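You operate a simulated robot arm through the tools that you are given. There is no shell and no other tool. Be economical: measure what you need, move in short steps, check, and stop when the job is done.

You run a simulated robot arm. Do the job below in one go: nothing can be reset, and whatever is moved stays where it is left.

Task
Empty the small steel beaker into the round blue basin and seat it again.
Fine: shut the red stub lever and let the box cool under 60 C before you lift the beaker.
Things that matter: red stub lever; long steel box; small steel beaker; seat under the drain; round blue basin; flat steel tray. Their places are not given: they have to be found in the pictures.

It is judged by the outcome, as a careful person would: the job done as asked, and still so three seconds after it is handed in. It fails if anything else is knocked over, pushed out of place, dropped, spilled or broken.

Robot
A 6-joint arm with a two-finger parallel gripper, fixed in place. Base frame: the origin is at the foot of the arm, x ahead of it, y to its left, z up. Readings come in m, degrees, newtons and seconds.
With the tool pointing down near the work surface it reaches from about 0.24 to 0.64 m from the base axis. Its first joint turns from -66.0 to 66.0 degrees. Payload 2.7 kg.
Tool frame: the origin (TCP) lies between the finger pads and is the grasp point; the fingertips stand 0.023 m ahead of it; z points along the fingers, y is the line along which they close. The gripper opens to 0.094 m. The fingers are 0.038 m wide and 0.01 m thick; the gripper's body (0.054 by 0.096 m) begins 0.039 m behind the TCP.
Orientation is told as [roll, pitch, yaw] about the base's x, y, z axes, in that order, counted from this pose: with the fingers straight down and closing along the base's y, the tool's x points along the base's -x, its y along +y and its z along -z.

Tools
- The arm moves only by the tool play_rows. Its argument "steps" is a list that holds one entry, the list of rows, each a list of 7 numbers: the turn, a rotation vector about the tool's x, y, z in degrees, then the shift along the tool's x, y, z in m, then the finger opening in m, from 0 to 0.094. In form: [[[wx, wy, wz, x, y, z, fingers], ...]]. A call has 1 to 8 rows; each row is the pose to reach, as a shift and turn from the pose commanded when the call began, along the tool's axes at that moment. Each row takes 0.2 s and may step no farther than 0.05 m and 8.6 degrees from the row before; otherwise, or with a gripper value out of range, the whole call is refused. A pose out of reach is approached as far as the arm can. The call stops where the force on the tool passes 40 N (or 10 N more than at its start, if that is more) or the arm is blocked; 0.2 s more then pass. The fingers move at their own pace (about 0.045 m/s each) and stop on an object; they squeeze with about 37 N. The grip force told is the motor's: it shows also when the fingers shut on nothing. Time passes only in rows, and 0.2 s behind the last, so rows that repeat a pose let the fingers close. It gives the time, the measured TCP pose, the force on the tool (base axes), the opening and the grip force at its end, in the units of the frame above (readings bear some noise).
- Cameras (640 x 400 px; columns grow to the right, rows downward): "scene" is fixed at [0.0877, -0.4439, 1.4076]; the picture's right is [0.64, -0.77, 0.00], its down [-0.41, -0.34, -0.85] and it looks along [0.65, 0.54, -0.53] (base axes); focal length 298 px, centre (320, 200). "wrist" rides on the gripper at [-0.039, 0, -0.044] in the tool frame; the picture's right is [0.00, -1.00, 0.00], its down [0.97, 0.00, -0.24] and it looks along [0.24, 0.00, 0.97] (tool axes); focal length 218 px, centre (320, 200).
- capture(camera): a new picture of that camera. No time passes.
- probe_pixels(camera, pixels): for up to 12 pixels [column, row] of the newest picture of that camera ("zoom" is the newest enlarged one), the place [x, y, z] in the base frame of the surface seen there, good to about 0.003 m. No time passes.
- zoom(camera, box): a new picture of the part [left, top, right, bottom] of that camera's present view, enlarged. No time passes.
- close_job(): hands the job in; it is judged then, once.

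Go step by step. Measure first, check grasps and placings, and put right what went wrong. The budget is 80 turns and 54 pictures, counting those below and the enlarged ones. Unless the task says otherwise, let go and move clear before handing in.

The tools are called after "Call:" as a command line: name --argument value ..., lists and objects as JSON in quotes. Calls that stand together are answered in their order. play_rows: Moves the arm, as the interface text tells. Its arguments: {"type":"object","properties":{"steps":{"type":"array","items":{"type":"array","items":{"type":"array","items":{"type":"number"}}}}},"required":["steps"]} The other tools are called the same way: capture (camera) takes a picture; probe_pixels (camera, pixels) gives the place of the surface under pixels of a picture; zoom (camera, box) takes an enlarged picture of a part of a camera's view; close_job () hands the job in.

At the start:

```text
time: 0.0
position: [0.4316, 0.0578, 1.2237]
tcp_rot: [0.0, -0.1, 0.1]
ft_force: [-0.1, 0.5, 0.9]
width: 0.0943
grasp_force: 0.1
```

scene: 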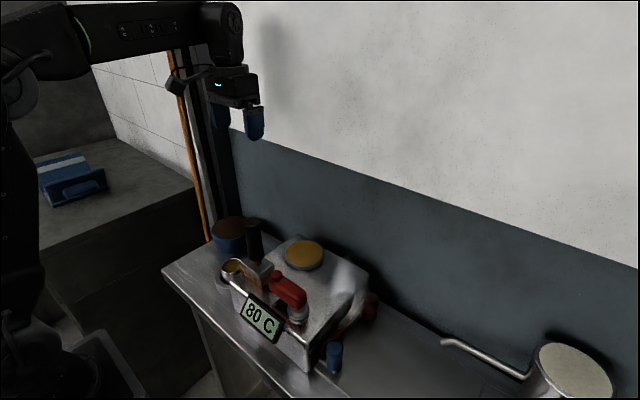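
wrist: 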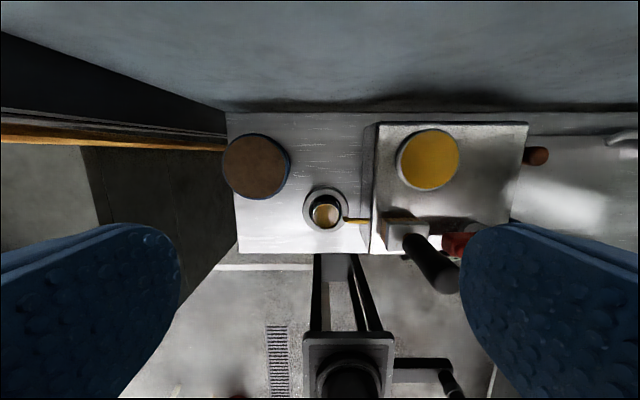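

The scene shows the box with an "80 C" display (260,318), a red lever (288,290), the beaker near (232,270), and a blue basin (228,235). I'll zoom in for detail.

Call:
zoom --camera "scene" --box '[150, 200, 390, 350]'

Call:
zoom --camera "wrist" --box '[210, 100, 560, 319]'

```text
2.67 times, centred on (270, 275) of scene
```

zoom: 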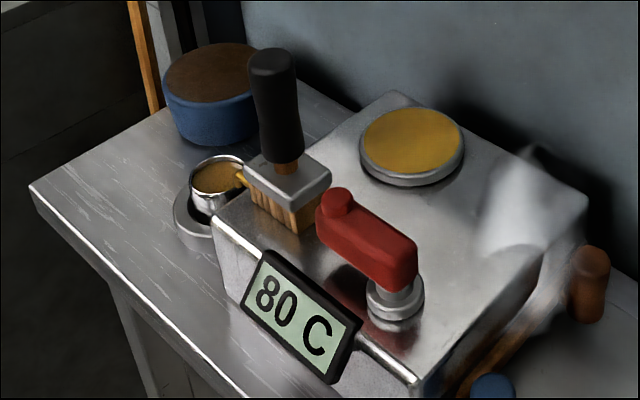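

```text
1.83 times, centred on (385, 210) of wrist
```

zoom: 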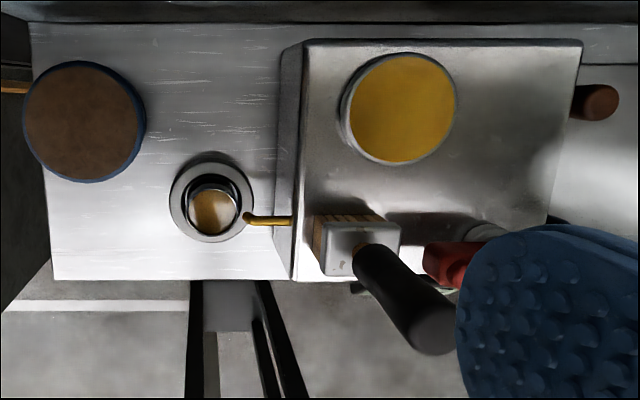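

The wrist zoom shows the beaker under the drain spout, the brush standing on the box near the beaker, and the lever. Now measure places.

Call:
probe_pixels --camera "zoom" --pixels '[[85, 120], [142, 130], [212, 210], [188, 208], [238, 208], [213, 184], [175, 208], [250, 218], [290, 221], [400, 105], [300, 270], [575, 50]]'

Call:
zoom --camera "scene" --box '[210, 215, 338, 295]'

```text
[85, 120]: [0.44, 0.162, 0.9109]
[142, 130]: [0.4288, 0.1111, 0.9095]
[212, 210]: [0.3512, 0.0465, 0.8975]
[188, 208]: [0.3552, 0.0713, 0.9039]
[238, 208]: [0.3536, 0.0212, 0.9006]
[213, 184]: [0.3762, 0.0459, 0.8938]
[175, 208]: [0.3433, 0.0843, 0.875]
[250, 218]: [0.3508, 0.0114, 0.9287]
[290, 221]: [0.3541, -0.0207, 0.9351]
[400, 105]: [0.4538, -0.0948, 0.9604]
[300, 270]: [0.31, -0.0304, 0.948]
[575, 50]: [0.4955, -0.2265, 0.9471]
```

```text
5.00 times, centred on (274, 255) of scene
```

zoom: 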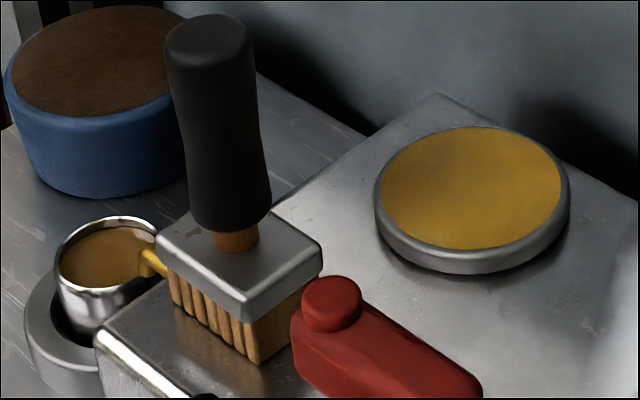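

Measure the beaker, lever, brush and basin from the scene camera.

Call:
probe_pixels --camera "zoom" --pixels '[[100, 60], [40, 110], [90, 10], [180, 85], [105, 255], [62, 255], [105, 218], [85, 300], [145, 262], [330, 290], [210, 40], [240, 280]]'

Call:
zoom --camera "scene" --box '[230, 260, 358, 340]'

```text
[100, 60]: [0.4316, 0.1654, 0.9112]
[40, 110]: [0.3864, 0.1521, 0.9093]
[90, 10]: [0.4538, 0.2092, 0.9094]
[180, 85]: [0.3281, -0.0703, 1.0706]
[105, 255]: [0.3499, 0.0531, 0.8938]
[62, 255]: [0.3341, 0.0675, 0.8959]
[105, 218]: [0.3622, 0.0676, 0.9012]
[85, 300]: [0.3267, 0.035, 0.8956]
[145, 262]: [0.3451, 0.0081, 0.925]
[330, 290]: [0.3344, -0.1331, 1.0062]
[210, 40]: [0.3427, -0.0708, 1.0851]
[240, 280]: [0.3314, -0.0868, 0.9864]
```

```text
5.00 times, centred on (294, 300) of scene
```

zoom: 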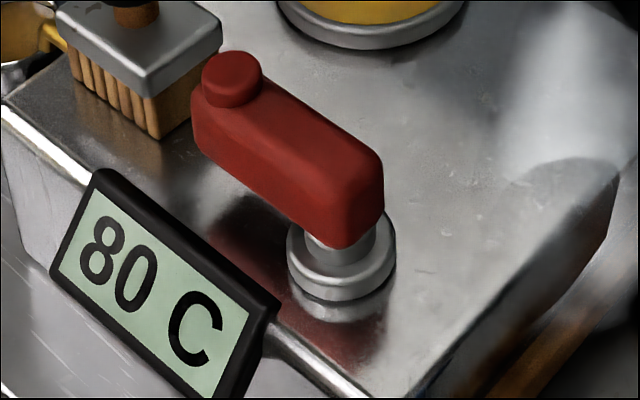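

Call:
probe_pixels --camera "zoom" --pixels '[[232, 70], [232, 95], [285, 140], [370, 165], [345, 230], [215, 130], [345, 270], [290, 190], [150, 110], [215, 30], [150, 230], [110, 180]]'

Call:
play_rows --steps '[[[0, 0, 0, 0.03, -0.04, 0, 0.094], [0, 0, 0, 0.06, -0.08, 0, 0.094], [0, 0, 0, 0.07, -0.12, 0, 0.094], [0, 0, 0, 0.08, -0.16, 0, 0.094], [0, 0, 0, 0.08, -0.2, 0, 0.094]]]'

Call:
capture --camera "wrist"

```text
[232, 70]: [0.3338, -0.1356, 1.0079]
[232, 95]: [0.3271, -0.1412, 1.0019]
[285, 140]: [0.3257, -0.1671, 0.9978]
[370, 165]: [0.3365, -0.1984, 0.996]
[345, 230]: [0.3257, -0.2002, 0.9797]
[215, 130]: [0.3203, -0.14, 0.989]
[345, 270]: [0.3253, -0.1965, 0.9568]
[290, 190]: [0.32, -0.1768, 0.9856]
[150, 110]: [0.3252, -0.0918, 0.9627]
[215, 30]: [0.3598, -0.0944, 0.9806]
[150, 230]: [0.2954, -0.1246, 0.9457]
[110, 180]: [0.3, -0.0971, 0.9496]
```

```text
time: 1.2
position: [0.3507, -0.141, 1.2237]
tcp_rot: [0.0, 0.0, 0.0]
ft_force: [0.3, 0.7, -0.4]
width: 0.094
grasp_force: 0.1
```

```text
47 pictures are left
```

wrist: 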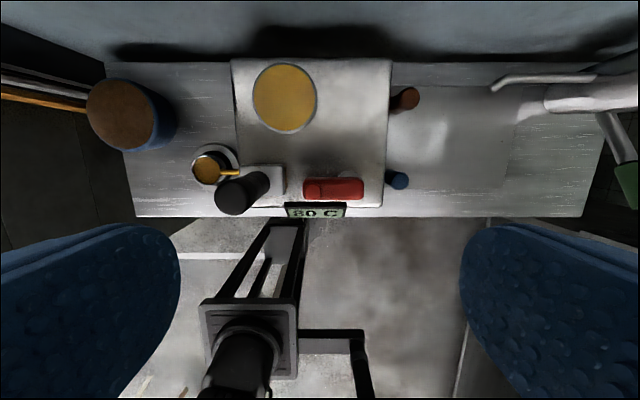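

Call:
zoom --camera "wrist" --box '[180, 60, 420, 210]'

```text
2.67 times, centred on (300, 135) of wrist
```

zoom: 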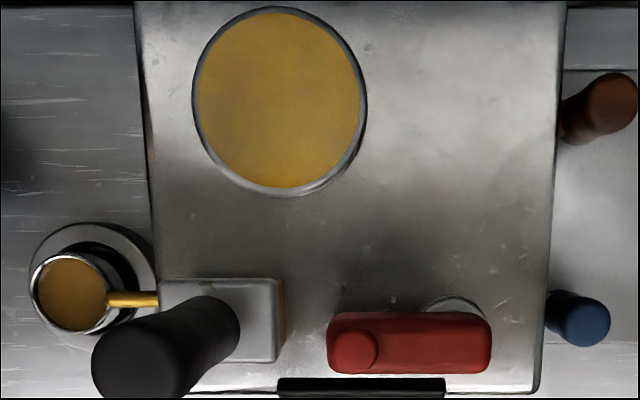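

Call:
zoom --camera "scene" --box '[262, 265, 326, 305]'

Call:
zoom --camera "scene" --box '[262, 290, 326, 330]'

Call:
probe_pixels --camera "zoom" --pixels '[[255, 240], [340, 270], [430, 250], [340, 180], [245, 270], [345, 310], [455, 240], [460, 100]]'

Call:
probe_pixels --camera "wrist" --pixels '[[313, 191], [355, 191], [340, 181], [340, 196], [313, 181], [362, 188], [270, 170], [285, 190], [240, 195], [318, 212], [285, 168], [254, 185]]'

```text
10.00 times, centred on (294, 285) of scene
```

zoom: 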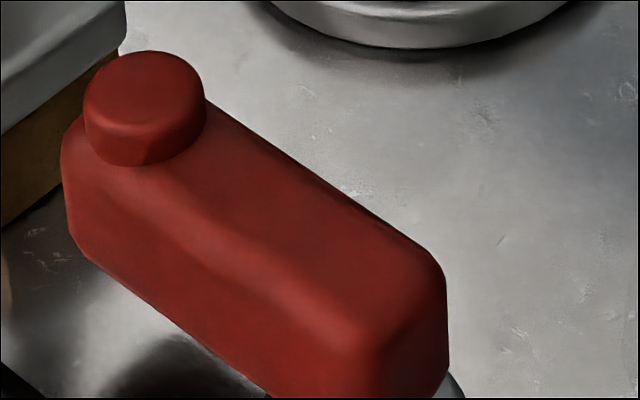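

```text
10.00 times, centred on (294, 310) of scene
```

zoom: 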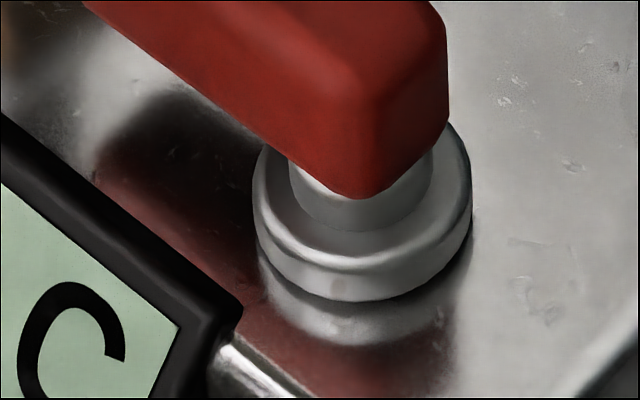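

```text
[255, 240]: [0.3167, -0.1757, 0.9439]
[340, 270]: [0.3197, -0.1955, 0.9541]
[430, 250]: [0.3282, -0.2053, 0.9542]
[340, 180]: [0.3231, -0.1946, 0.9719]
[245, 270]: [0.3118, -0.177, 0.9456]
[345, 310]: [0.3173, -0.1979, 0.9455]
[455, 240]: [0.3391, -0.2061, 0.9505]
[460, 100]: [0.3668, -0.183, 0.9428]
```

```text
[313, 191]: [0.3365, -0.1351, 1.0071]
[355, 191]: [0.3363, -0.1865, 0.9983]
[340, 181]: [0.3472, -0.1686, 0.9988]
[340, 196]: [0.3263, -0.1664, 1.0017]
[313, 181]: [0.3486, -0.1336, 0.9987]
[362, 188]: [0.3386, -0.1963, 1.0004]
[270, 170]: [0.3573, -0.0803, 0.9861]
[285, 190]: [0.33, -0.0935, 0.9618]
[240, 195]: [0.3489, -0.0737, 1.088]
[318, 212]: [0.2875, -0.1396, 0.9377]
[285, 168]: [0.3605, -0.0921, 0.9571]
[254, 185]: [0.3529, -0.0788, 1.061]
```

The lever (red, top z≈1.0) runs along y from post ≈(0.335,-0.19) to the knob ≈(0.336,-0.135). I'll yaw the gripper 90° and move above the post end to grip it across.

Call:
play_rows --steps '[[[0, 0, -8.5, 0.005, -0.012, 0.0, 0.08], [0, 0, -17, 0.01, -0.024, 0.0, 0.08], [0, 0, -25.5, 0.0137, -0.037, 0, 0.08], [0, 0, -34, 0.0137, -0.037, 0, 0.08], [0, 0, -42.5, 0.0137, -0.037, 0, 0.08], [0, 0, -51, 0.0137, -0.037, 0, 0.08], [0, 0, -59.5, 0.0137, -0.037, 0, 0.08], [0, 0, -68, 0.0137, -0.037, 0.02, 0.08]]]'

Call:
play_rows --steps '[[[0, 0, -8, 0, 0, 0.03, 0.07], [0, 0, -16, 0, 0, 0.06, 0.07], [0, 0, -22, 0, 0, 0.1, 0.07]]]'

Call:
capture --camera "scene"

Call:
capture --camera "wrist"

```text
time: 3.0
position: [0.3373, -0.1782, 1.2036]
tcp_rot: [-0.1, 0.0, 68.1]
ft_force: [-0.1, -0.2, -0.2]
width: 0.0799
grasp_force: 0.0
```

```text
time: 3.8
position: [0.3364, -0.1773, 1.1032]
tcp_rot: [0.1, -0.1, 90.1]
ft_force: [0.2, 0.1, 0.4]
width: 0.0699
grasp_force: 0.1
```

```text
43 pictures are left
```

scene: 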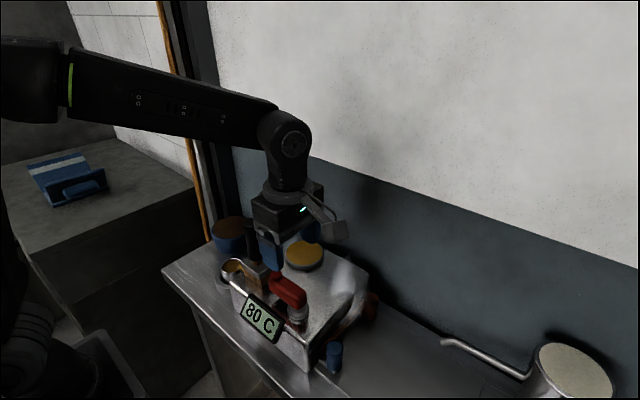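

```text
42 pictures are left
```

wrist: 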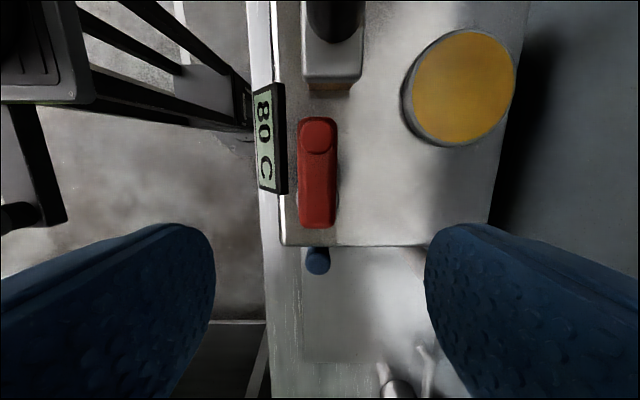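

Lever is centred at x≈0.337 between the fingers and the brush is clear. Descend and grip lightly.

Call:
play_rows --steps '[[[0, 0, 0, 0, 0, 0.04, 0.056], [0, 0, 0, 0, 0, 0.075, 0.056], [0, 0, 0, 0, 0, 0.1, 0.056], [0, 0, 0, 0, 0, 0.117, 0.056], [0, 0, 0, 0, 0, 0.117, 0.056]]]'

Call:
zoom --camera "scene" --box '[190, 180, 382, 300]'

Call:
capture --camera "wrist"

```text
time: 5.0
position: [0.3375, -0.1772, 0.9852]
tcp_rot: [0.0, 0.1, 90.1]
ft_force: [-0.5, 0.2, 0.0]
width: 0.056
grasp_force: 0.1
```

```text
3.33 times, centred on (286, 240) of scene
```

zoom: 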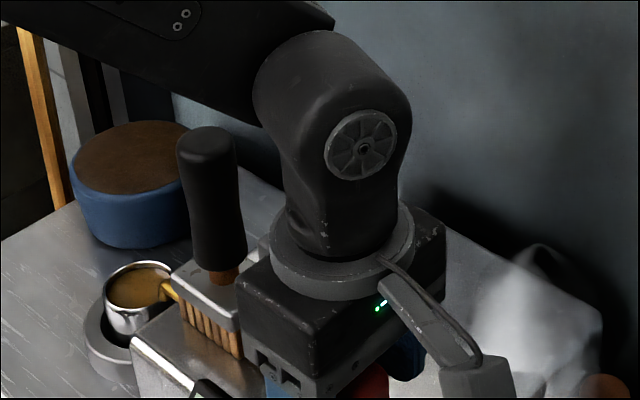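

```text
40 pictures are left
```

wrist: 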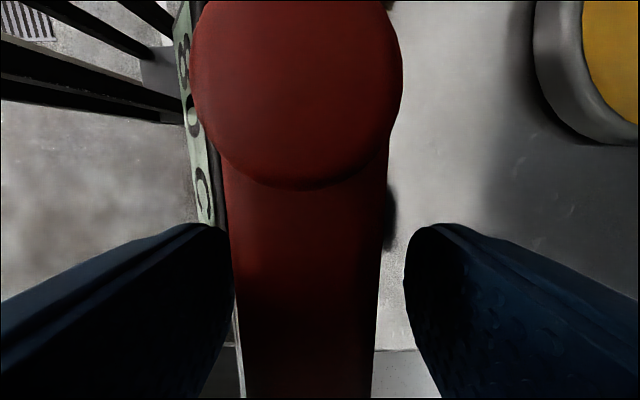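

Fingers straddle the lever, which sits ~3 mm left of centre. Close, then test a turn of the knob toward +x.

Call:
play_rows --steps '[[[0, 0, 0, 0, 0.003, 0, 0.02], [0, 0, 0, 0, 0.003, 0, 0.01], [0, 0, 0, 0, 0.003, 0, 0.01]]]'

Call:
play_rows --steps '[[[0, 0, 4, 0, -0.0008, 0, 0.01], [0, 0, 8, 0.0001, -0.0017, 0, 0.01], [0, 0, 12, 0.0003, -0.0025, 0, 0.01]]]'

Call:
capture --camera "wrist"

```text
time: 5.8
position: [0.3357, -0.1775, 0.9844]
tcp_rot: [-0.1, 0.1, 90.0]
ft_force: [9.7, 0.5, -4.9]
width: 0.0279
grasp_force: 44.7
```

```text
time: 6.6
position: [0.3362, -0.1778, 0.9852]
tcp_rot: [0.1, 0.0, 77.9]
ft_force: [-1.2, 6.1, -3.1]
width: 0.0279
grasp_force: 45.2
```

```text
39 pictures are left
```

wrist: 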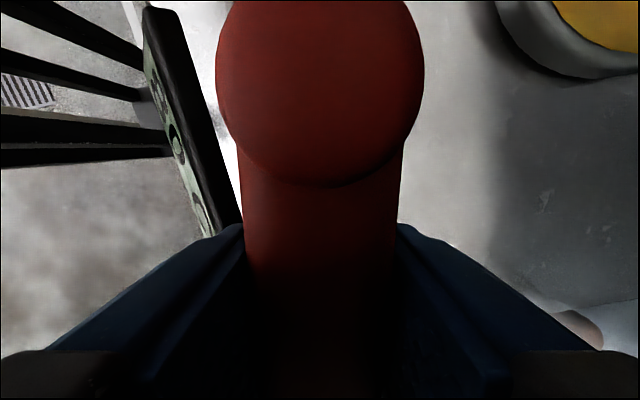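

The lever turned freely with the tool (12°). Continue the turn.

Call:
play_rows --steps '[[[0, 0, 8, 0.0001, -0.0017, 0, 0.01], [0, 0, 16, 0.0005, -0.0033, 0, 0.01], [0, 0, 24, 0.001, -0.0049, 0, 0.01], [0, 0, 32, 0.0018, -0.0064, 0, 0.01], [0, 0, 40, 0.0028, -0.0077, 0, 0.01], [0, 0, 48, 0.004, -0.0089, 0, 0.01], [0, 0, 56, 0.0053, -0.0099, 0, 0.01], [0, 0, 64, 0.0067, -0.0108, 0, 0.01]]]'

Call:
capture --camera "scene"

```text
time: 7.7
position: [0.3396, -0.1815, 0.9842]
tcp_rot: [0.6, 0.1, 44.6]
ft_force: [-10.3, 6.1, 7.0]
width: 0.0283
grasp_force: 44.9
stopped in row 5: the force on the tool passed its limit (the readings are from after the stop); the commanded pose is now the measured one
```

```text
38 pictures are left
```

scene: 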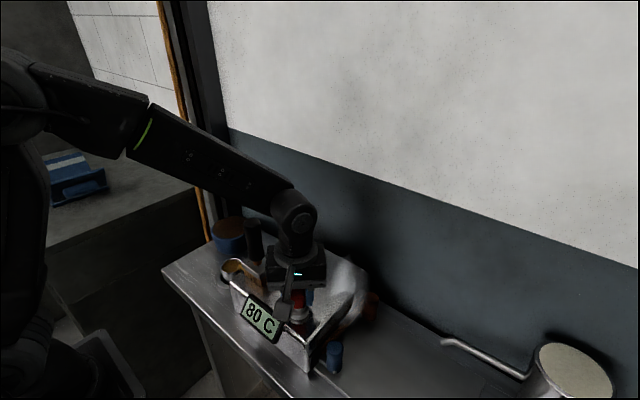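

Stopped at ~45° turn: either a stop or a misaligned pivot. I'll open and look at where the lever lies.

Call:
play_rows --steps '[[[0, 0, 0, 0, 0, 0, 0.056], [0, 0, 0, 0, 0, 0, 0.056], [0, 0, 0, 0, 0, 0, 0.056], [0, 0, 0, 0, 0, -0.04, 0.056], [0, 0, 0, 0, 0, -0.08, 0.056]]]'

Call:
capture --camera "wrist"

Call:
zoom --camera "scene" --box '[190, 220, 382, 340]'

```text
time: 8.9
position: [0.343, -0.1827, 1.0659]
tcp_rot: [0.5, 0.1, 44.6]
ft_force: [0.4, -0.4, -0.2]
width: 0.0559
grasp_force: 0.0
```

```text
37 pictures are left
```

wrist: 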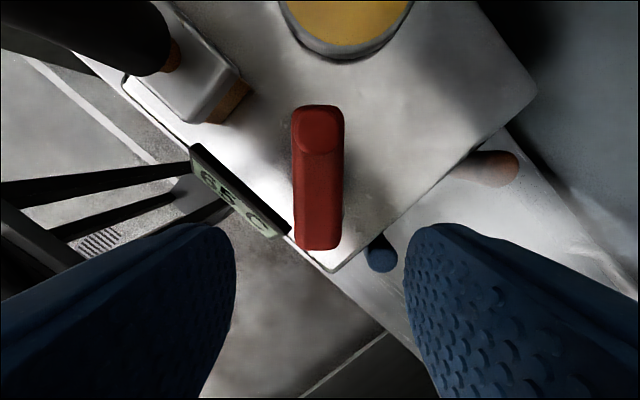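

```text
3.33 times, centred on (286, 280) of scene
```

zoom: 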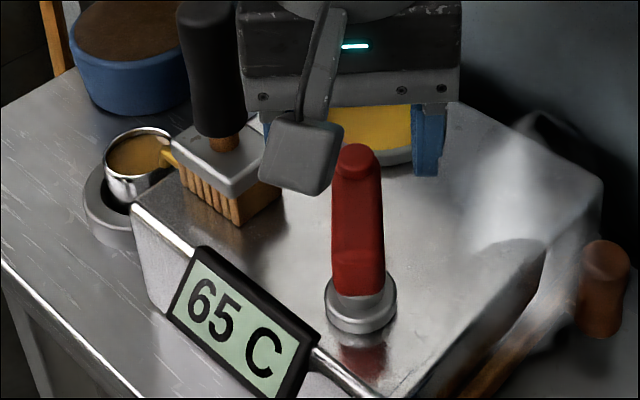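

The display dropped to 65 C, so the valve appears shut. Measure the lever's angle and pivot precisely, and the beaker.

Call:
probe_pixels --camera "wrist" --pixels '[[318, 130], [320, 170], [320, 235], [296, 200], [344, 200]]'

Call:
play_rows --steps '[[[0, 0, 0, 0, 0, -0.03, 0.056], [0, 0, 0, 0, 0, -0.06, 0.056], [0, 0, 0, 0, 0, -0.06, 0.056], [0, 0, 0, 0, 0, -0.06, 0.056], [0, 0, 0, 0, 0, -0.06, 0.056]]]'

Call:
zoom --camera "scene" --box '[190, 220, 382, 340]'

```text
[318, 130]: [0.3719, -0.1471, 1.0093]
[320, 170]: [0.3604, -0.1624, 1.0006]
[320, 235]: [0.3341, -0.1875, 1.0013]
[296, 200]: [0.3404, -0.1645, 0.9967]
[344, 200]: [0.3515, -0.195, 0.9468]
```

```text
time: 10.1
position: [0.3429, -0.1824, 1.1262]
tcp_rot: [0.4, 0.1, 44.6]
ft_force: [0.1, 0.1, -0.1]
width: 0.056
grasp_force: 0.1
```

```text
3.33 times, centred on (286, 280) of scene
```

zoom: 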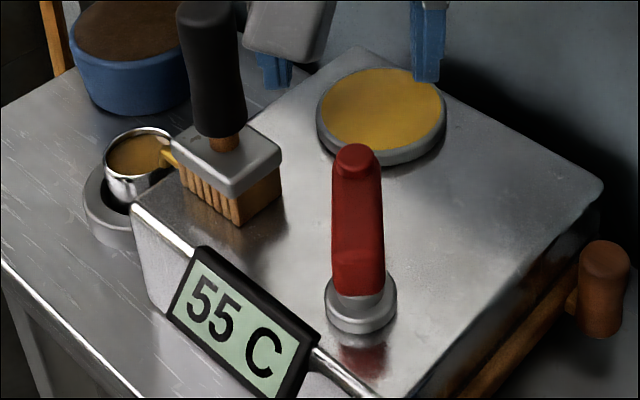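

55 C and falling; the lever rests at ~45°. To be sure it is at its end stop, I'll regrip about the refined pivot (0.336,-0.1855) and try to turn a bit further.

Call:
play_rows --steps '[[[0, 0, 0, -0.005, 0.0032, 0.04, 0.056], [0, 0, 0, -0.005, 0.0032, 0.085, 0.056], [0, 0, 0, -0.005, 0.0032, 0.12, 0.056], [0, 0, 0, -0.005, 0.0032, 0.141, 0.056], [0, 0, 0, -0.005, 0.0032, 0.141, 0.02], [0, 0, 0, -0.005, 0.0032, 0.141, 0.01], [0, 0, 0, -0.005, 0.0032, 0.141, 0.01]]]'

Call:
play_rows --steps '[[[0, 0, 4, 0, -0.0008, 0, 0.01], [0, 0, 8, 0.0001, -0.0017, 0, 0.01], [0, 0, 12, 0.0003, -0.0025, 0, 0.01], [0, 0, 16, 0.0005, -0.0033, 0, 0.01]]]'

```text
time: 11.7
position: [0.3435, -0.1748, 0.9857]
tcp_rot: [0.1, 0.0, 44.7]
ft_force: [19.9, -22.4, -12.9]
width: 0.028
grasp_force: 45.0
```

```text
time: 12.7
position: [0.3464, -0.1772, 0.985]
tcp_rot: [0.1, 0.0, 28.5]
ft_force: [20.8, -24.1, -2.3]
width: 0.028
grasp_force: 45.2
```

It turned 16° more, so the earlier stop was probably binding. Continue turning.

Call:
play_rows --steps '[[[0, 0, 4, 0, -0.0008, 0, 0.01], [0, 0, 8, 0.0001, -0.0017, 0, 0.01], [0, 0, 12, 0.0003, -0.0025, 0, 0.01], [0, 0, 16, 0.0005, -0.0033, 0, 0.01], [0, 0, 20, 0.0007, -0.0041, 0, 0.01], [0, 0, 24, 0.001, -0.0049, 0, 0.01], [0, 0, 28, 0.0014, -0.0056, 0, 0.01], [0, 0, 32, 0.0018, -0.0064, 0, 0.01]]]'

Call:
zoom --camera "scene" --box '[190, 220, 382, 340]'

Call:
capture --camera "wrist"

```text
time: 14.5
position: [0.3466, -0.1855, 0.9851]
tcp_rot: [0.0, 0.1, -3.0]
ft_force: [15.6, -19.3, 1.2]
width: 0.0293
grasp_force: 44.6
```

```text
3.33 times, centred on (286, 280) of scene
```

zoom: 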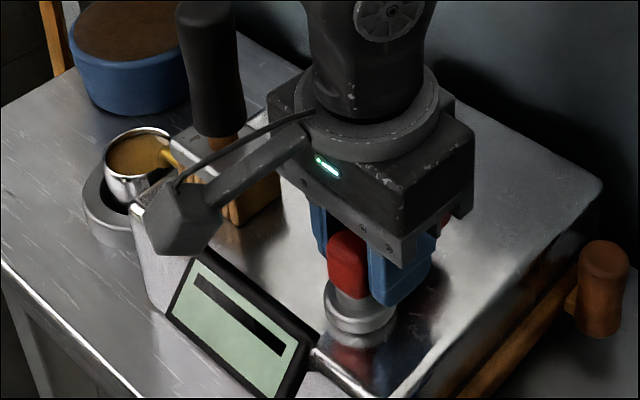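

```text
33 pictures are left
```

wrist: 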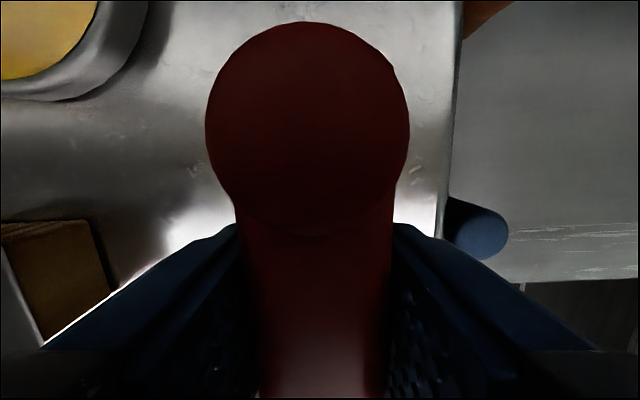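

Lever is turned ~93° and the display now shows a bar instead of a number. Release, rise and look.

Call:
play_rows --steps '[[[0, 0, 0, 0, 0, 0, 0.056], [0, 0, 0, 0, 0, 0, 0.056], [0, 0, 0, 0, 0, 0, 0.056], [0, 0, 0, 0, 0, -0.04, 0.056], [0, 0, 0, 0, 0, -0.09, 0.056], [0, 0, 0, 0, 0, -0.14, 0.056]]]'

Call:
zoom --camera "scene" --box '[190, 220, 382, 340]'

```text
time: 15.9
position: [0.3478, -0.1849, 1.1263]
tcp_rot: [0.3, 0.5, -3.5]
ft_force: [0.3, -0.4, -0.4]
width: 0.0562
grasp_force: 0.0
```

```text
3.33 times, centred on (286, 280) of scene
```

zoom: 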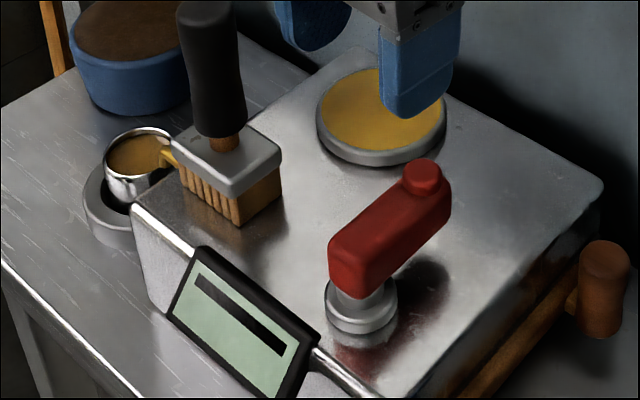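

The lever now lies across the box and the display shows a dash. I'll move high over the brush to above the beaker (yawing back to 90°), then recheck the display.

Call:
play_rows --steps '[[[0, 0, -8.5, 0, 0, -0.05, 0.08], [0, 0, -17, 0, 0.03, -0.085, 0.08], [0, 0, -25.5, 0, 0.07, -0.085, 0.08], [0, 0, -34, 0, 0.11, -0.085, 0.08], [0, 0, -42.5, 0, 0.15, -0.085, 0.08], [0, 0, -51, 0, 0.19, -0.085, 0.08], [0, 0, -59.5, 0, 0.22, -0.085, 0.08], [0, 0, -68, 0, 0.23, -0.085, 0.08]]]'

Call:
play_rows --steps '[[[0, 0, -8, 0, 0, 0, 0.08], [0, 0, -16, 0, 0, 0.02, 0.08], [0, 0, -24, 0, 0, 0.05, 0.08], [0, 0, -25.5, 0, 0, 0.09, 0.08]]]'

Call:
capture --camera "wrist"

Call:
zoom --camera "scene" --box '[190, 220, 382, 340]'

```text
time: 17.7
position: [0.3601, 0.0455, 1.2106]
tcp_rot: [0.4, 0.0, 64.7]
ft_force: [-0.6, -0.3, 0.0]
width: 0.08
grasp_force: 0.2
```

```text
time: 18.7
position: [0.3607, 0.0446, 1.1196]
tcp_rot: [0.4, -0.3, 90.2]
ft_force: [0.4, 0.1, 0.6]
width: 0.0801
grasp_force: 0.1
```

```text
31 pictures are left
```

wrist: 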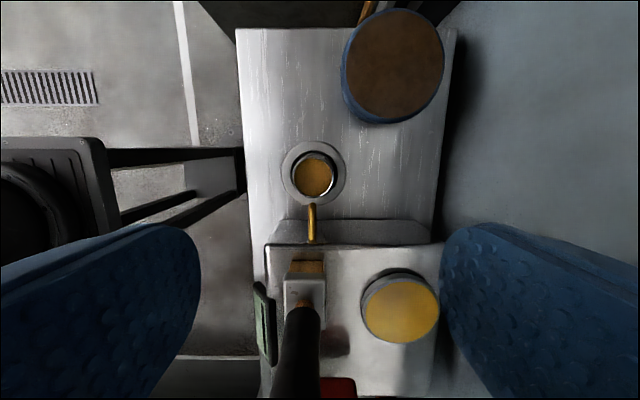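

```text
3.33 times, centred on (286, 280) of scene
```

zoom: 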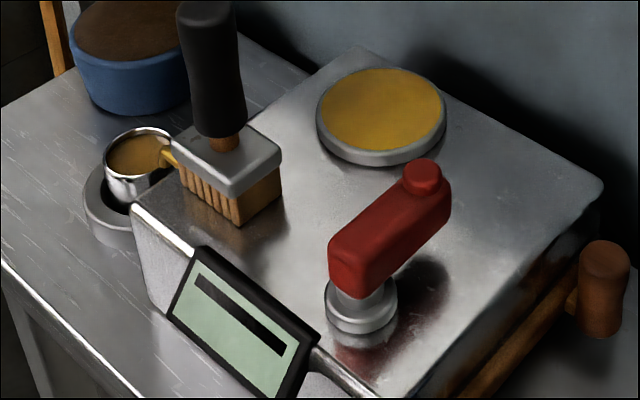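

Call:
zoom --camera "wrist" --box '[256, 120, 384, 200]'

Call:
zoom --camera "wrist" --box '[264, 140, 360, 200]'

Call:
probe_pixels --camera "wrist" --pixels '[[313, 175], [313, 157], [294, 176], [333, 176], [313, 196], [286, 170], [344, 170], [312, 206], [312, 225], [394, 65], [394, 12], [440, 75]]'

```text
5.00 times, centred on (320, 160) of wrist
```

zoom: 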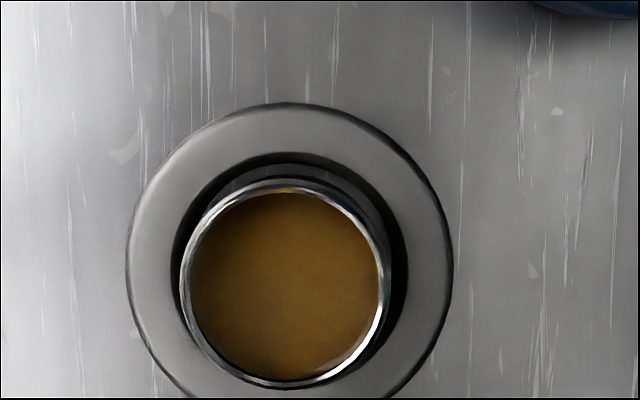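

```text
6.67 times, centred on (312, 170) of wrist
```

zoom: 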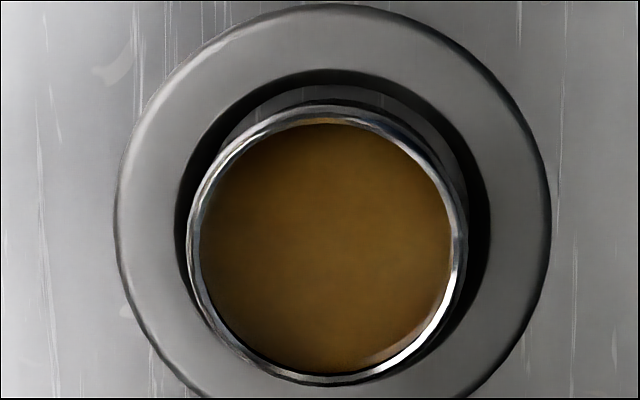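

```text
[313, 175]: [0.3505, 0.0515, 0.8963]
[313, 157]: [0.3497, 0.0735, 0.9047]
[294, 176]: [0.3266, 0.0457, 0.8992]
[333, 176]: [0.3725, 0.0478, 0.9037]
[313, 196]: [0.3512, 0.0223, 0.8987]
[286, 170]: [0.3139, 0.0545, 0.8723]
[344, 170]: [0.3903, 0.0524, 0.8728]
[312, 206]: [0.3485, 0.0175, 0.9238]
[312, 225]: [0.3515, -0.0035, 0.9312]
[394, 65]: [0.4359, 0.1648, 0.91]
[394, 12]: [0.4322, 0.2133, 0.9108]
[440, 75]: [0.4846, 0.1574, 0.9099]
```

Beaker rim is at z≈0.904 centred (0.350,0.048), Ø≈0.048; the seat ring top is at 0.8725; the spout tip at y≈0.018 clears it. Descend with fingers on the ±x sides, pausing before the grasp.

Call:
play_rows --steps '[[[0, 0, 0, -0.002, 0.005, 0.04, 0.072], [0, 0, 0, -0.004, 0.0105, 0.08, 0.072], [0, 0, 0, -0.005, 0.0105, 0.12, 0.072], [0, 0, 0, -0.005, 0.0105, 0.155, 0.072], [0, 0, 0, -0.005, 0.0105, 0.185, 0.072], [0, 0, 0, -0.005, 0.0105, 0.185, 0.072]]]'

Call:
capture --camera "wrist"

Call:
zoom --camera "scene" --box '[174, 210, 334, 310]'

```text
time: 19.5
position: [0.3521, 0.0502, 1.0183]
tcp_rot: [-0.6, 0.2, 90.4]
ft_force: [-1.4, 3.5, 11.8]
width: 0.0719
grasp_force: 0.2
stopped in row 3: the force on the tool passed its limit (the readings are from after the stop); the commanded pose is now the measured one
```

```text
27 pictures are left
```

wrist: 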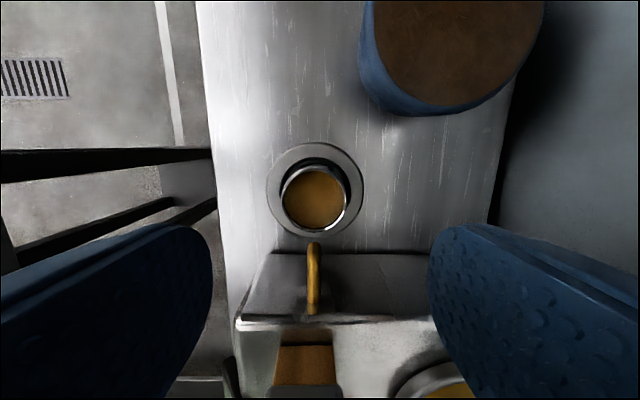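

```text
4.00 times, centred on (254, 260) of scene
```

zoom: 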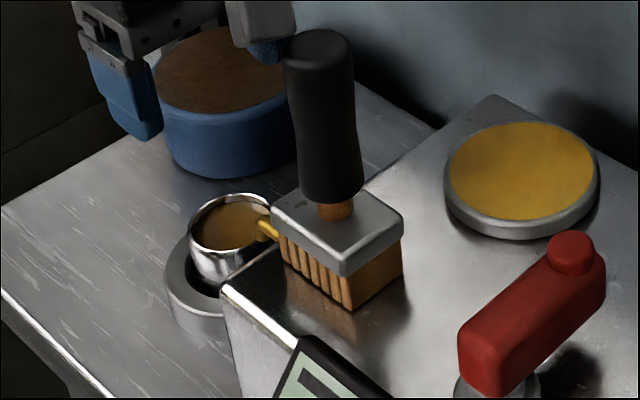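

Contact at TCP z=1.018: the bracket on the tool's +x side (gray part at (260,20) in the zoom) is touching the brush handle. Back straight up; the bracket must face +y instead.

Call:
play_rows --steps '[[[0, 0, 0, 0, 0, -0.03, 0.072], [0, 0, 0, 0, 0, -0.08, 0.072], [0, 0, 0, 0, 0, -0.13, 0.072], [0, 0, 0, 0, 0, -0.16, 0.072]]]'

Call:
capture --camera "scene"

```text
time: 20.5
position: [0.3525, 0.0493, 1.1763]
tcp_rot: [-0.5, 0.1, 90.4]
ft_force: [-1.2, 0.0, -0.1]
width: 0.0721
grasp_force: 0.0
```

```text
25 pictures are left
```

scene: 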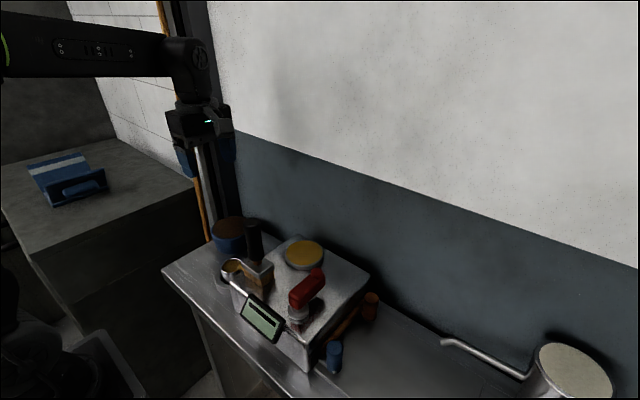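

Brush is still upright. Let me measure the bracket's extent.

Call:
zoom --camera "scene" --box '[152, 85, 248, 145]'

Call:
probe_pixels --camera "zoom" --pixels '[[470, 160], [480, 260], [520, 270], [440, 270], [530, 200], [250, 220], [330, 280], [560, 400]]'

Call:
probe_pixels --camera "scene" --pixels '[[252, 230], [258, 262], [246, 268], [267, 268], [252, 224]]'

```text
6.67 times, centred on (200, 115) of scene
```

zoom: 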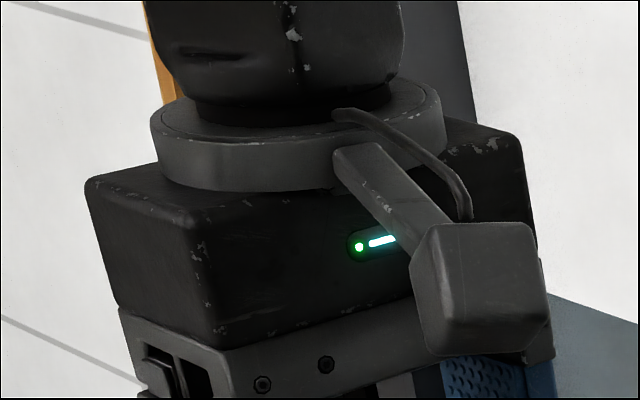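

```text
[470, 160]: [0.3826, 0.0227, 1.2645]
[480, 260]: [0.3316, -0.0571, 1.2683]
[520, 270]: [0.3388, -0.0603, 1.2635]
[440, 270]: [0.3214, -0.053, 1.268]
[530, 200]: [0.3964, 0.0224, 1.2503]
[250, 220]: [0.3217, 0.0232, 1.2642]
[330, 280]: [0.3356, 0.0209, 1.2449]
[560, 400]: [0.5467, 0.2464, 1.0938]
```

```text
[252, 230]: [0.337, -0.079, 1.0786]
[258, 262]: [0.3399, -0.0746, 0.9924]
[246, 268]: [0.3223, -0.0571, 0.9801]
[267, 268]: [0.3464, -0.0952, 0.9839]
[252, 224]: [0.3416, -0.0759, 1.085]
```

The bracket sticks out 0.11 m on the tool's +x side, starting 0.067 m behind the TCP. For the pour it should point up, i.e. yaw ≈ -160. I'll do an empty dry run: rotate the yaw all the way while moving above the basin at safe height.

Call:
play_rows --steps '[[[0, 0, 8.5, -0.015, -0.015, 0, 0.072], [0, 0, 17, -0.03, -0.03, 0, 0.072], [0, 0, 25.5, -0.045, -0.045, 0, 0.072], [0, 0, 34, -0.06, -0.06, 0, 0.072], [0, 0, 42.5, -0.075, -0.075, 0, 0.072], [0, 0, 51, -0.09, -0.085, 0, 0.072], [0, 0, 59.5, -0.105, -0.09, 0, 0.072], [0, 0, 68, -0.11, -0.09, 0, 0.072]]]'

Call:
play_rows --steps '[[[0, 0, 8.5, 0, 0, 0, 0.072], [0, 0, 17, 0, 0, 0, 0.072], [0, 0, 25.5, 0, 0, 0, 0.072], [0, 0, 34, 0, 0, 0, 0.072], [0, 0, 42.5, 0, 0, 0, 0.072], [0, 0, 51, 0, 0, 0, 0.072], [0, 0, 59.5, 0, 0, 0, 0.072], [0, 0, 68, 0, 0, 0, 0.072]]]'

Call:
play_rows --steps '[[[0, 0, 8.5, 0, 0, 0, 0.072], [0, 0, 17, 0, 0, 0, 0.072], [0, 0, 25.5, 0, 0, 0, 0.072], [0, 0, 34, 0, 0, 0, 0.072], [0, 0, 42.5, 0, 0, 0, 0.072], [0, 0, 51, 0, 0, 0, 0.072], [0, 0, 59.5, 0, 0, 0, 0.072], [0, 0, 68, 0, 0, 0, 0.072]]]'

Call:
play_rows --steps '[[[0, 0, 8.5, 0, 0, 0, 0.072], [0, 0, 17, 0, 0, 0, 0.072], [0, 0, 25.5, 0, 0, 0, 0.072], [0, 0, 34, 0, 0, 0, 0.072], [0, 0, 42.5, 0, 0, 0, 0.072], [0, 0, 46, 0, 0, 0, 0.072]]]'

```text
time: 22.3
position: [0.441, 0.1595, 1.178]
tcp_rot: [-0.4, -0.2, 22.2]
ft_force: [-0.4, -0.6, 0.5]
width: 0.0722
grasp_force: 0.1
```

```text
time: 24.1
position: [0.4398, 0.1608, 1.1782]
tcp_rot: [0.2, -0.3, -45.9]
ft_force: [-0.4, -0.1, 0.4]
width: 0.0721
grasp_force: 0.1
```

```text
time: 25.9
position: [0.4419, 0.1605, 1.1779]
tcp_rot: [0.4, 0.0, -113.8]
ft_force: [-0.2, -0.2, -0.6]
width: 0.0719
grasp_force: 0.0
```

```text
time: 26.9
position: [0.4403, 0.1562, 1.1789]
tcp_rot: [-0.5, 0.0, -146.0]
ft_force: [-23.9, -1.5, 1.2]
width: 0.072
grasp_force: 0.1
out of reach, approached as far as the arm can: row 4, 5
stopped in row 5: the force on the tool passed its limit (the readings are from after the stop); the commanded pose is now the measured one
```

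Yaw limit/wall contact occurred near -146°. Back off to yaw -125° (bracket clear of the wall) and dry-run the tilt with positive rotation about tool y.

Call:
play_rows --steps '[[[0, 0, -8, 0, 0, 0, 0.072], [0, 0, -16, 0, 0, 0, 0.072], [0, 0, -21, 0, 0, 0, 0.072], [0, 0, -21, 0, 0, 0, 0.072]]]'

Call:
play_rows --steps '[[[0, 8.5, 0, 0.01, 0, 0.01, 0.072], [0, 17, 0, 0.01, 0, 0.02, 0.072], [0, 25.5, 0, 0.01, 0, 0.03, 0.072], [0, 34, 0, 0.01, 0, 0.04, 0.072], [0, 42.5, 0, 0.01, 0, 0.05, 0.072], [0, 51, 0, 0.01, 0, 0.05, 0.072], [0, 59.5, 0, 0.01, 0, 0.05, 0.072], [0, 68, 0, 0.01, 0, 0.05, 0.072]]]'

Call:
capture --camera "scene"

```text
time: 27.9
position: [0.4415, 0.1549, 1.1781]
tcp_rot: [-0.4, 0.2, -125.1]
ft_force: [0.7, 0.2, 0.1]
width: 0.0719
grasp_force: 0.1
```

```text
time: 29.8
position: [0.4469, 0.1626, 1.1278]
tcp_rot: [-1.0, 68.3, -126.1]
ft_force: [0.1, 0.4, 0.7]
width: 0.0721
grasp_force: 0.0
```

```text
23 pictures are left
```

scene: 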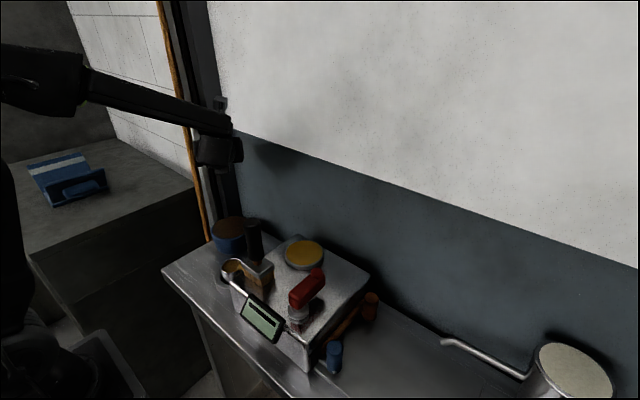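

Tilt to 68° works with ample clearance. Continue to 115° and lower 7 cm, checking clearances.

Call:
play_rows --steps '[[[0, 8.5, 0, -0.011, 0, 0.004, 0.072], [0, 17, 0, -0.022, 0, 0.009, 0.072], [0, 25.5, 0, -0.033, 0, 0.013, 0.072], [0, 34, 0, -0.044, 0, 0.017, 0.072], [0, 42.5, 0, -0.055, 0, 0.022, 0.072], [0, 47, 0, -0.065, 0, 0.026, 0.072]]]'

Call:
capture --camera "scene"

Call:
zoom --camera "scene" --box '[140, 80, 364, 220]'

```text
time: 31.1
position: [0.4466, 0.1649, 1.058]
tcp_rot: [-179.1, 64.7, 55.5]
ft_force: [-0.6, 0.4, 0.3]
width: 0.0718
grasp_force: 0.0
```

```text
22 pictures are left
```

scene: 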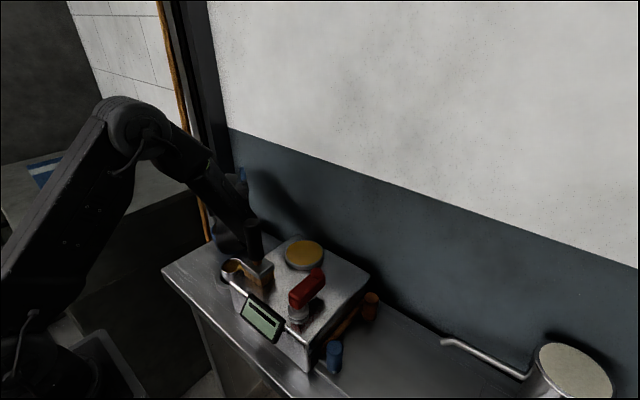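

```text
2.86 times, centred on (252, 150) of scene
```

zoom: 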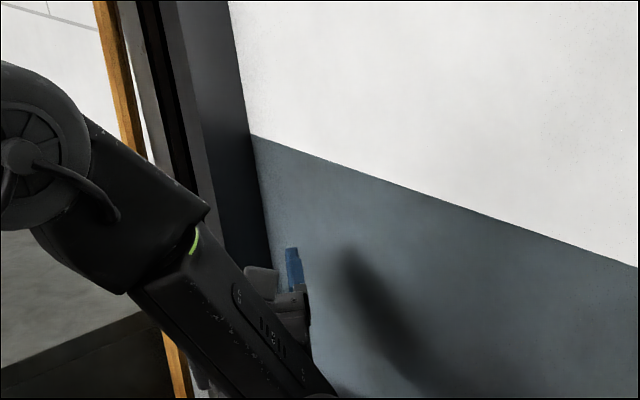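

Call:
probe_pixels --camera "scene" --pixels '[[225, 185], [240, 210], [250, 222], [253, 232], [255, 245], [235, 225], [258, 232], [245, 240], [225, 212]]'

Call:
zoom --camera "scene" --box '[188, 180, 316, 260]'

```text
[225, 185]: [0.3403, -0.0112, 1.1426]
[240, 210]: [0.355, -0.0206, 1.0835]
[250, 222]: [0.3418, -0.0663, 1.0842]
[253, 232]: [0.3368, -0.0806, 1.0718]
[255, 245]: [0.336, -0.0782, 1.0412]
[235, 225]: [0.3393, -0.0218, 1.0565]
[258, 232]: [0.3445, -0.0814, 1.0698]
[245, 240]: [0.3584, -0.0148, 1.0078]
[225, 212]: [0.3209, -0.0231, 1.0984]
```

```text
5.00 times, centred on (252, 220) of scene
```

zoom: 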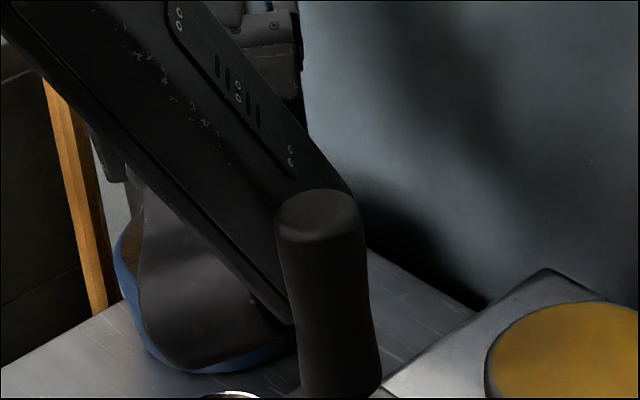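

The tilt pose at 115° is reachable with ~3.5 cm clearance to the brush handle (arm surface y≈-0.022, handle edge ≈-0.058). Untilt and go to above the beaker with yaw -90.

Call:
play_rows --steps '[[[0, -8.5, 0, 0.015, 0, 0.007, 0.072], [0, -17, 0, 0.03, 0, 0.014, 0.072], [0, -25.5, 0, 0.045, 0, 0.021, 0.072], [0, -34, 0, 0.063, 0, 0.03, 0.072], [0, -42.5, 0, 0.063, 0, 0.03, 0.072], [0, -51, 0, 0.063, 0, 0.03, 0.072], [0, -59.5, 0, 0.063, 0, 0.03, 0.072], [0, -60, 0, 0.063, 0, 0.03, 0.072]]]'

Call:
play_rows --steps '[[[0, -8.5, 0, 0, 0, 0, 0.072], [0, -17, 0, 0, 0, 0, 0.072], [0, -25.5, 0, 0, 0, 0, 0.072], [0, -34, 0, 0, 0, 0, 0.072], [0, -42.5, 0, 0, 0, 0, 0.072], [0, -51, 0, 0, 0, 0, 0.072], [0, -55, 0, 0, 0, 0, 0.072]]]'

Call:
play_rows --steps '[[[0, 0, -7, -0.03, -0.003, 0, 0.072], [0, 0, -14, -0.06, -0.006, 0, 0.072], [0, 0, -21, -0.09, -0.009, 0.01, 0.072], [0, 0, -28, -0.12, -0.012, 0.02, 0.072], [0, 0, -35, -0.1496, -0.0131, 0.02, 0.072], [0, 0, -35, -0.1496, -0.0131, 0.02, 0.072]]]'

Call:
capture --camera "scene"

Call:
capture --camera "wrist"

```text
time: 33.0
position: [0.4476, 0.1644, 1.1271]
tcp_rot: [-0.5, 55.2, -125.7]
ft_force: [0.1, 0.8, -0.3]
width: 0.0721
grasp_force: 0.0
```

```text
time: 34.5
position: [0.4466, 0.1649, 1.1283]
tcp_rot: [-0.4, 0.1, -125.2]
ft_force: [0.3, 0.6, 0.6]
width: 0.0722
grasp_force: 0.0
```

```text
time: 36.0
position: [0.3503, 0.0481, 1.1071]
tcp_rot: [-0.1, 0.4, -90.0]
ft_force: [0.0, -0.2, 0.5]
width: 0.0721
grasp_force: 0.1
```

```text
19 pictures are left
```

scene: 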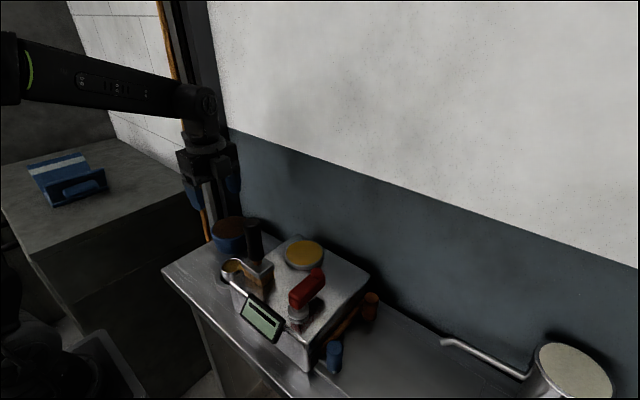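

```text
18 pictures are left
```

wrist: 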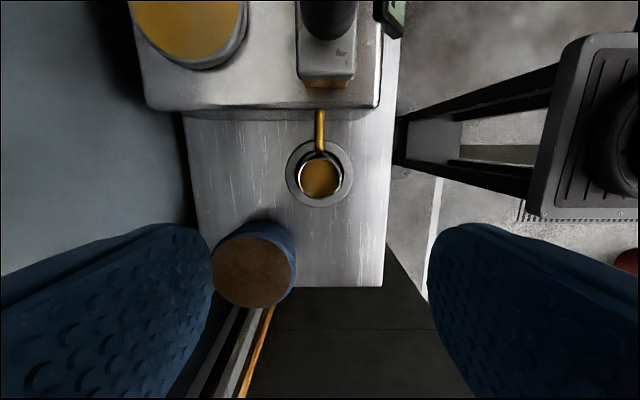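

Beaker is centred between the fingers (col 320), bracket now faces the basin side. Descend toward the grasp.

Call:
play_rows --steps '[[[0, 0, 0, 0.001, 0, 0.04, 0.072], [0, 0, 0, 0.002, 0, 0.08, 0.072], [0, 0, 0, 0.002, 0, 0.115, 0.072], [0, 0, 0, 0.002, 0, 0.145, 0.072], [0, 0, 0, 0.002, 0, 0.165, 0.072], [0, 0, 0, 0.002, 0, 0.165, 0.072]]]'

Call:
capture --camera "wrist"

Call:
zoom --camera "scene" --box '[174, 200, 334, 300]'

```text
time: 37.4
position: [0.3498, 0.0523, 0.9418]
tcp_rot: [-0.1, 0.4, -90.1]
ft_force: [0.6, -0.5, 0.0]
width: 0.0721
grasp_force: 0.0
```

```text
17 pictures are left
```

wrist: 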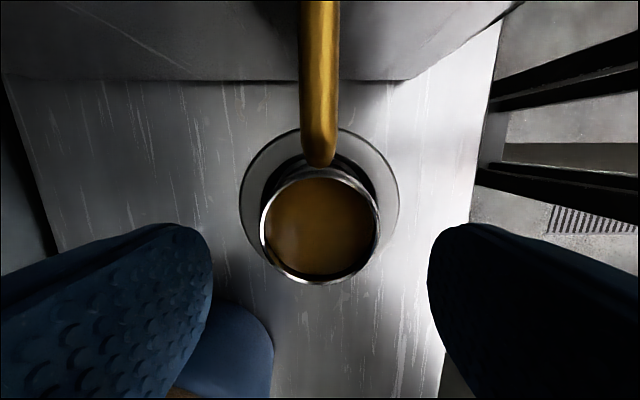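

```text
4.00 times, centred on (254, 250) of scene
```

zoom: 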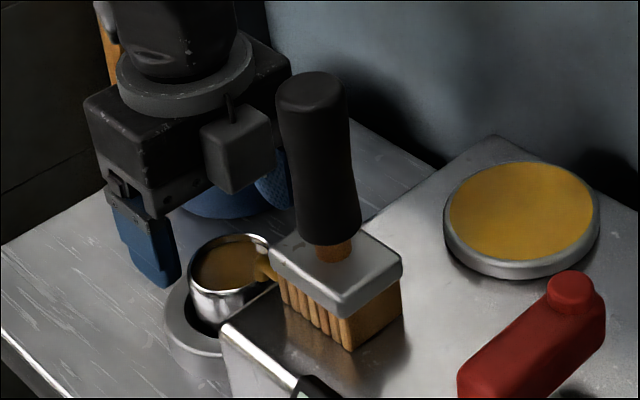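

A camera box also hangs on the near side at zoom (235,150). Measure it against the brush before going lower.

Call:
probe_pixels --camera "zoom" --pixels '[[235, 150], [232, 188], [208, 175], [266, 160], [240, 112], [272, 130], [150, 210], [175, 170], [290, 180], [280, 245], [310, 100], [265, 265]]'

```text
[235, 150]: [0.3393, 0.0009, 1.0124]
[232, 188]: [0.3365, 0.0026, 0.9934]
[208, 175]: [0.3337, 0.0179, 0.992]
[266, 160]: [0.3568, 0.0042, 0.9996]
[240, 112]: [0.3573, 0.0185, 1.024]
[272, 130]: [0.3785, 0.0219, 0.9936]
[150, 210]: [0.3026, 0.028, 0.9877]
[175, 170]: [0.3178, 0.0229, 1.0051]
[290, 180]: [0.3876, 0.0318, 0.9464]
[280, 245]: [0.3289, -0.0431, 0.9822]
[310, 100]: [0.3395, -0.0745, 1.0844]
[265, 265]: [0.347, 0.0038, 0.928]
```

The box's lowest edge will end at z≈0.948, y≥0: clear of spout (≈0.934) and brush. Descend 4.2 cm and grip.

Call:
play_rows --steps '[[[0, 0, 0, -0.001, 0, 0.015, 0.072], [0, 0, 0, -0.001, 0, 0.03, 0.072], [0, 0, 0, -0.001, 0, 0.041, 0.072], [0, 0, 0, -0.001, 0, 0.041, 0.06], [0, 0, 0, -0.001, 0, 0.041, 0.045], [0, 0, 0, -0.001, 0, 0.041, 0.04], [0, 0, 0, -0.001, 0, 0.041, 0.04]]]'

Call:
zoom --camera "scene" --box '[174, 200, 334, 300]'

```text
time: 39.0
position: [0.3489, 0.0513, 0.9007]
tcp_rot: [-0.3, 0.5, -90.0]
ft_force: [0.4, 0.3, 0.2]
width: 0.05
grasp_force: 37.1
```

```text
4.00 times, centred on (254, 250) of scene
```

zoom: 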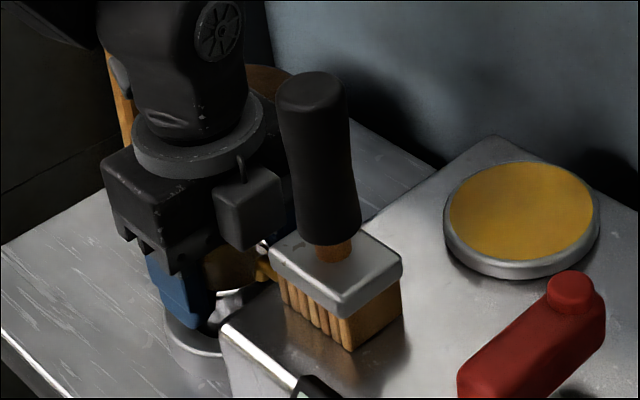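

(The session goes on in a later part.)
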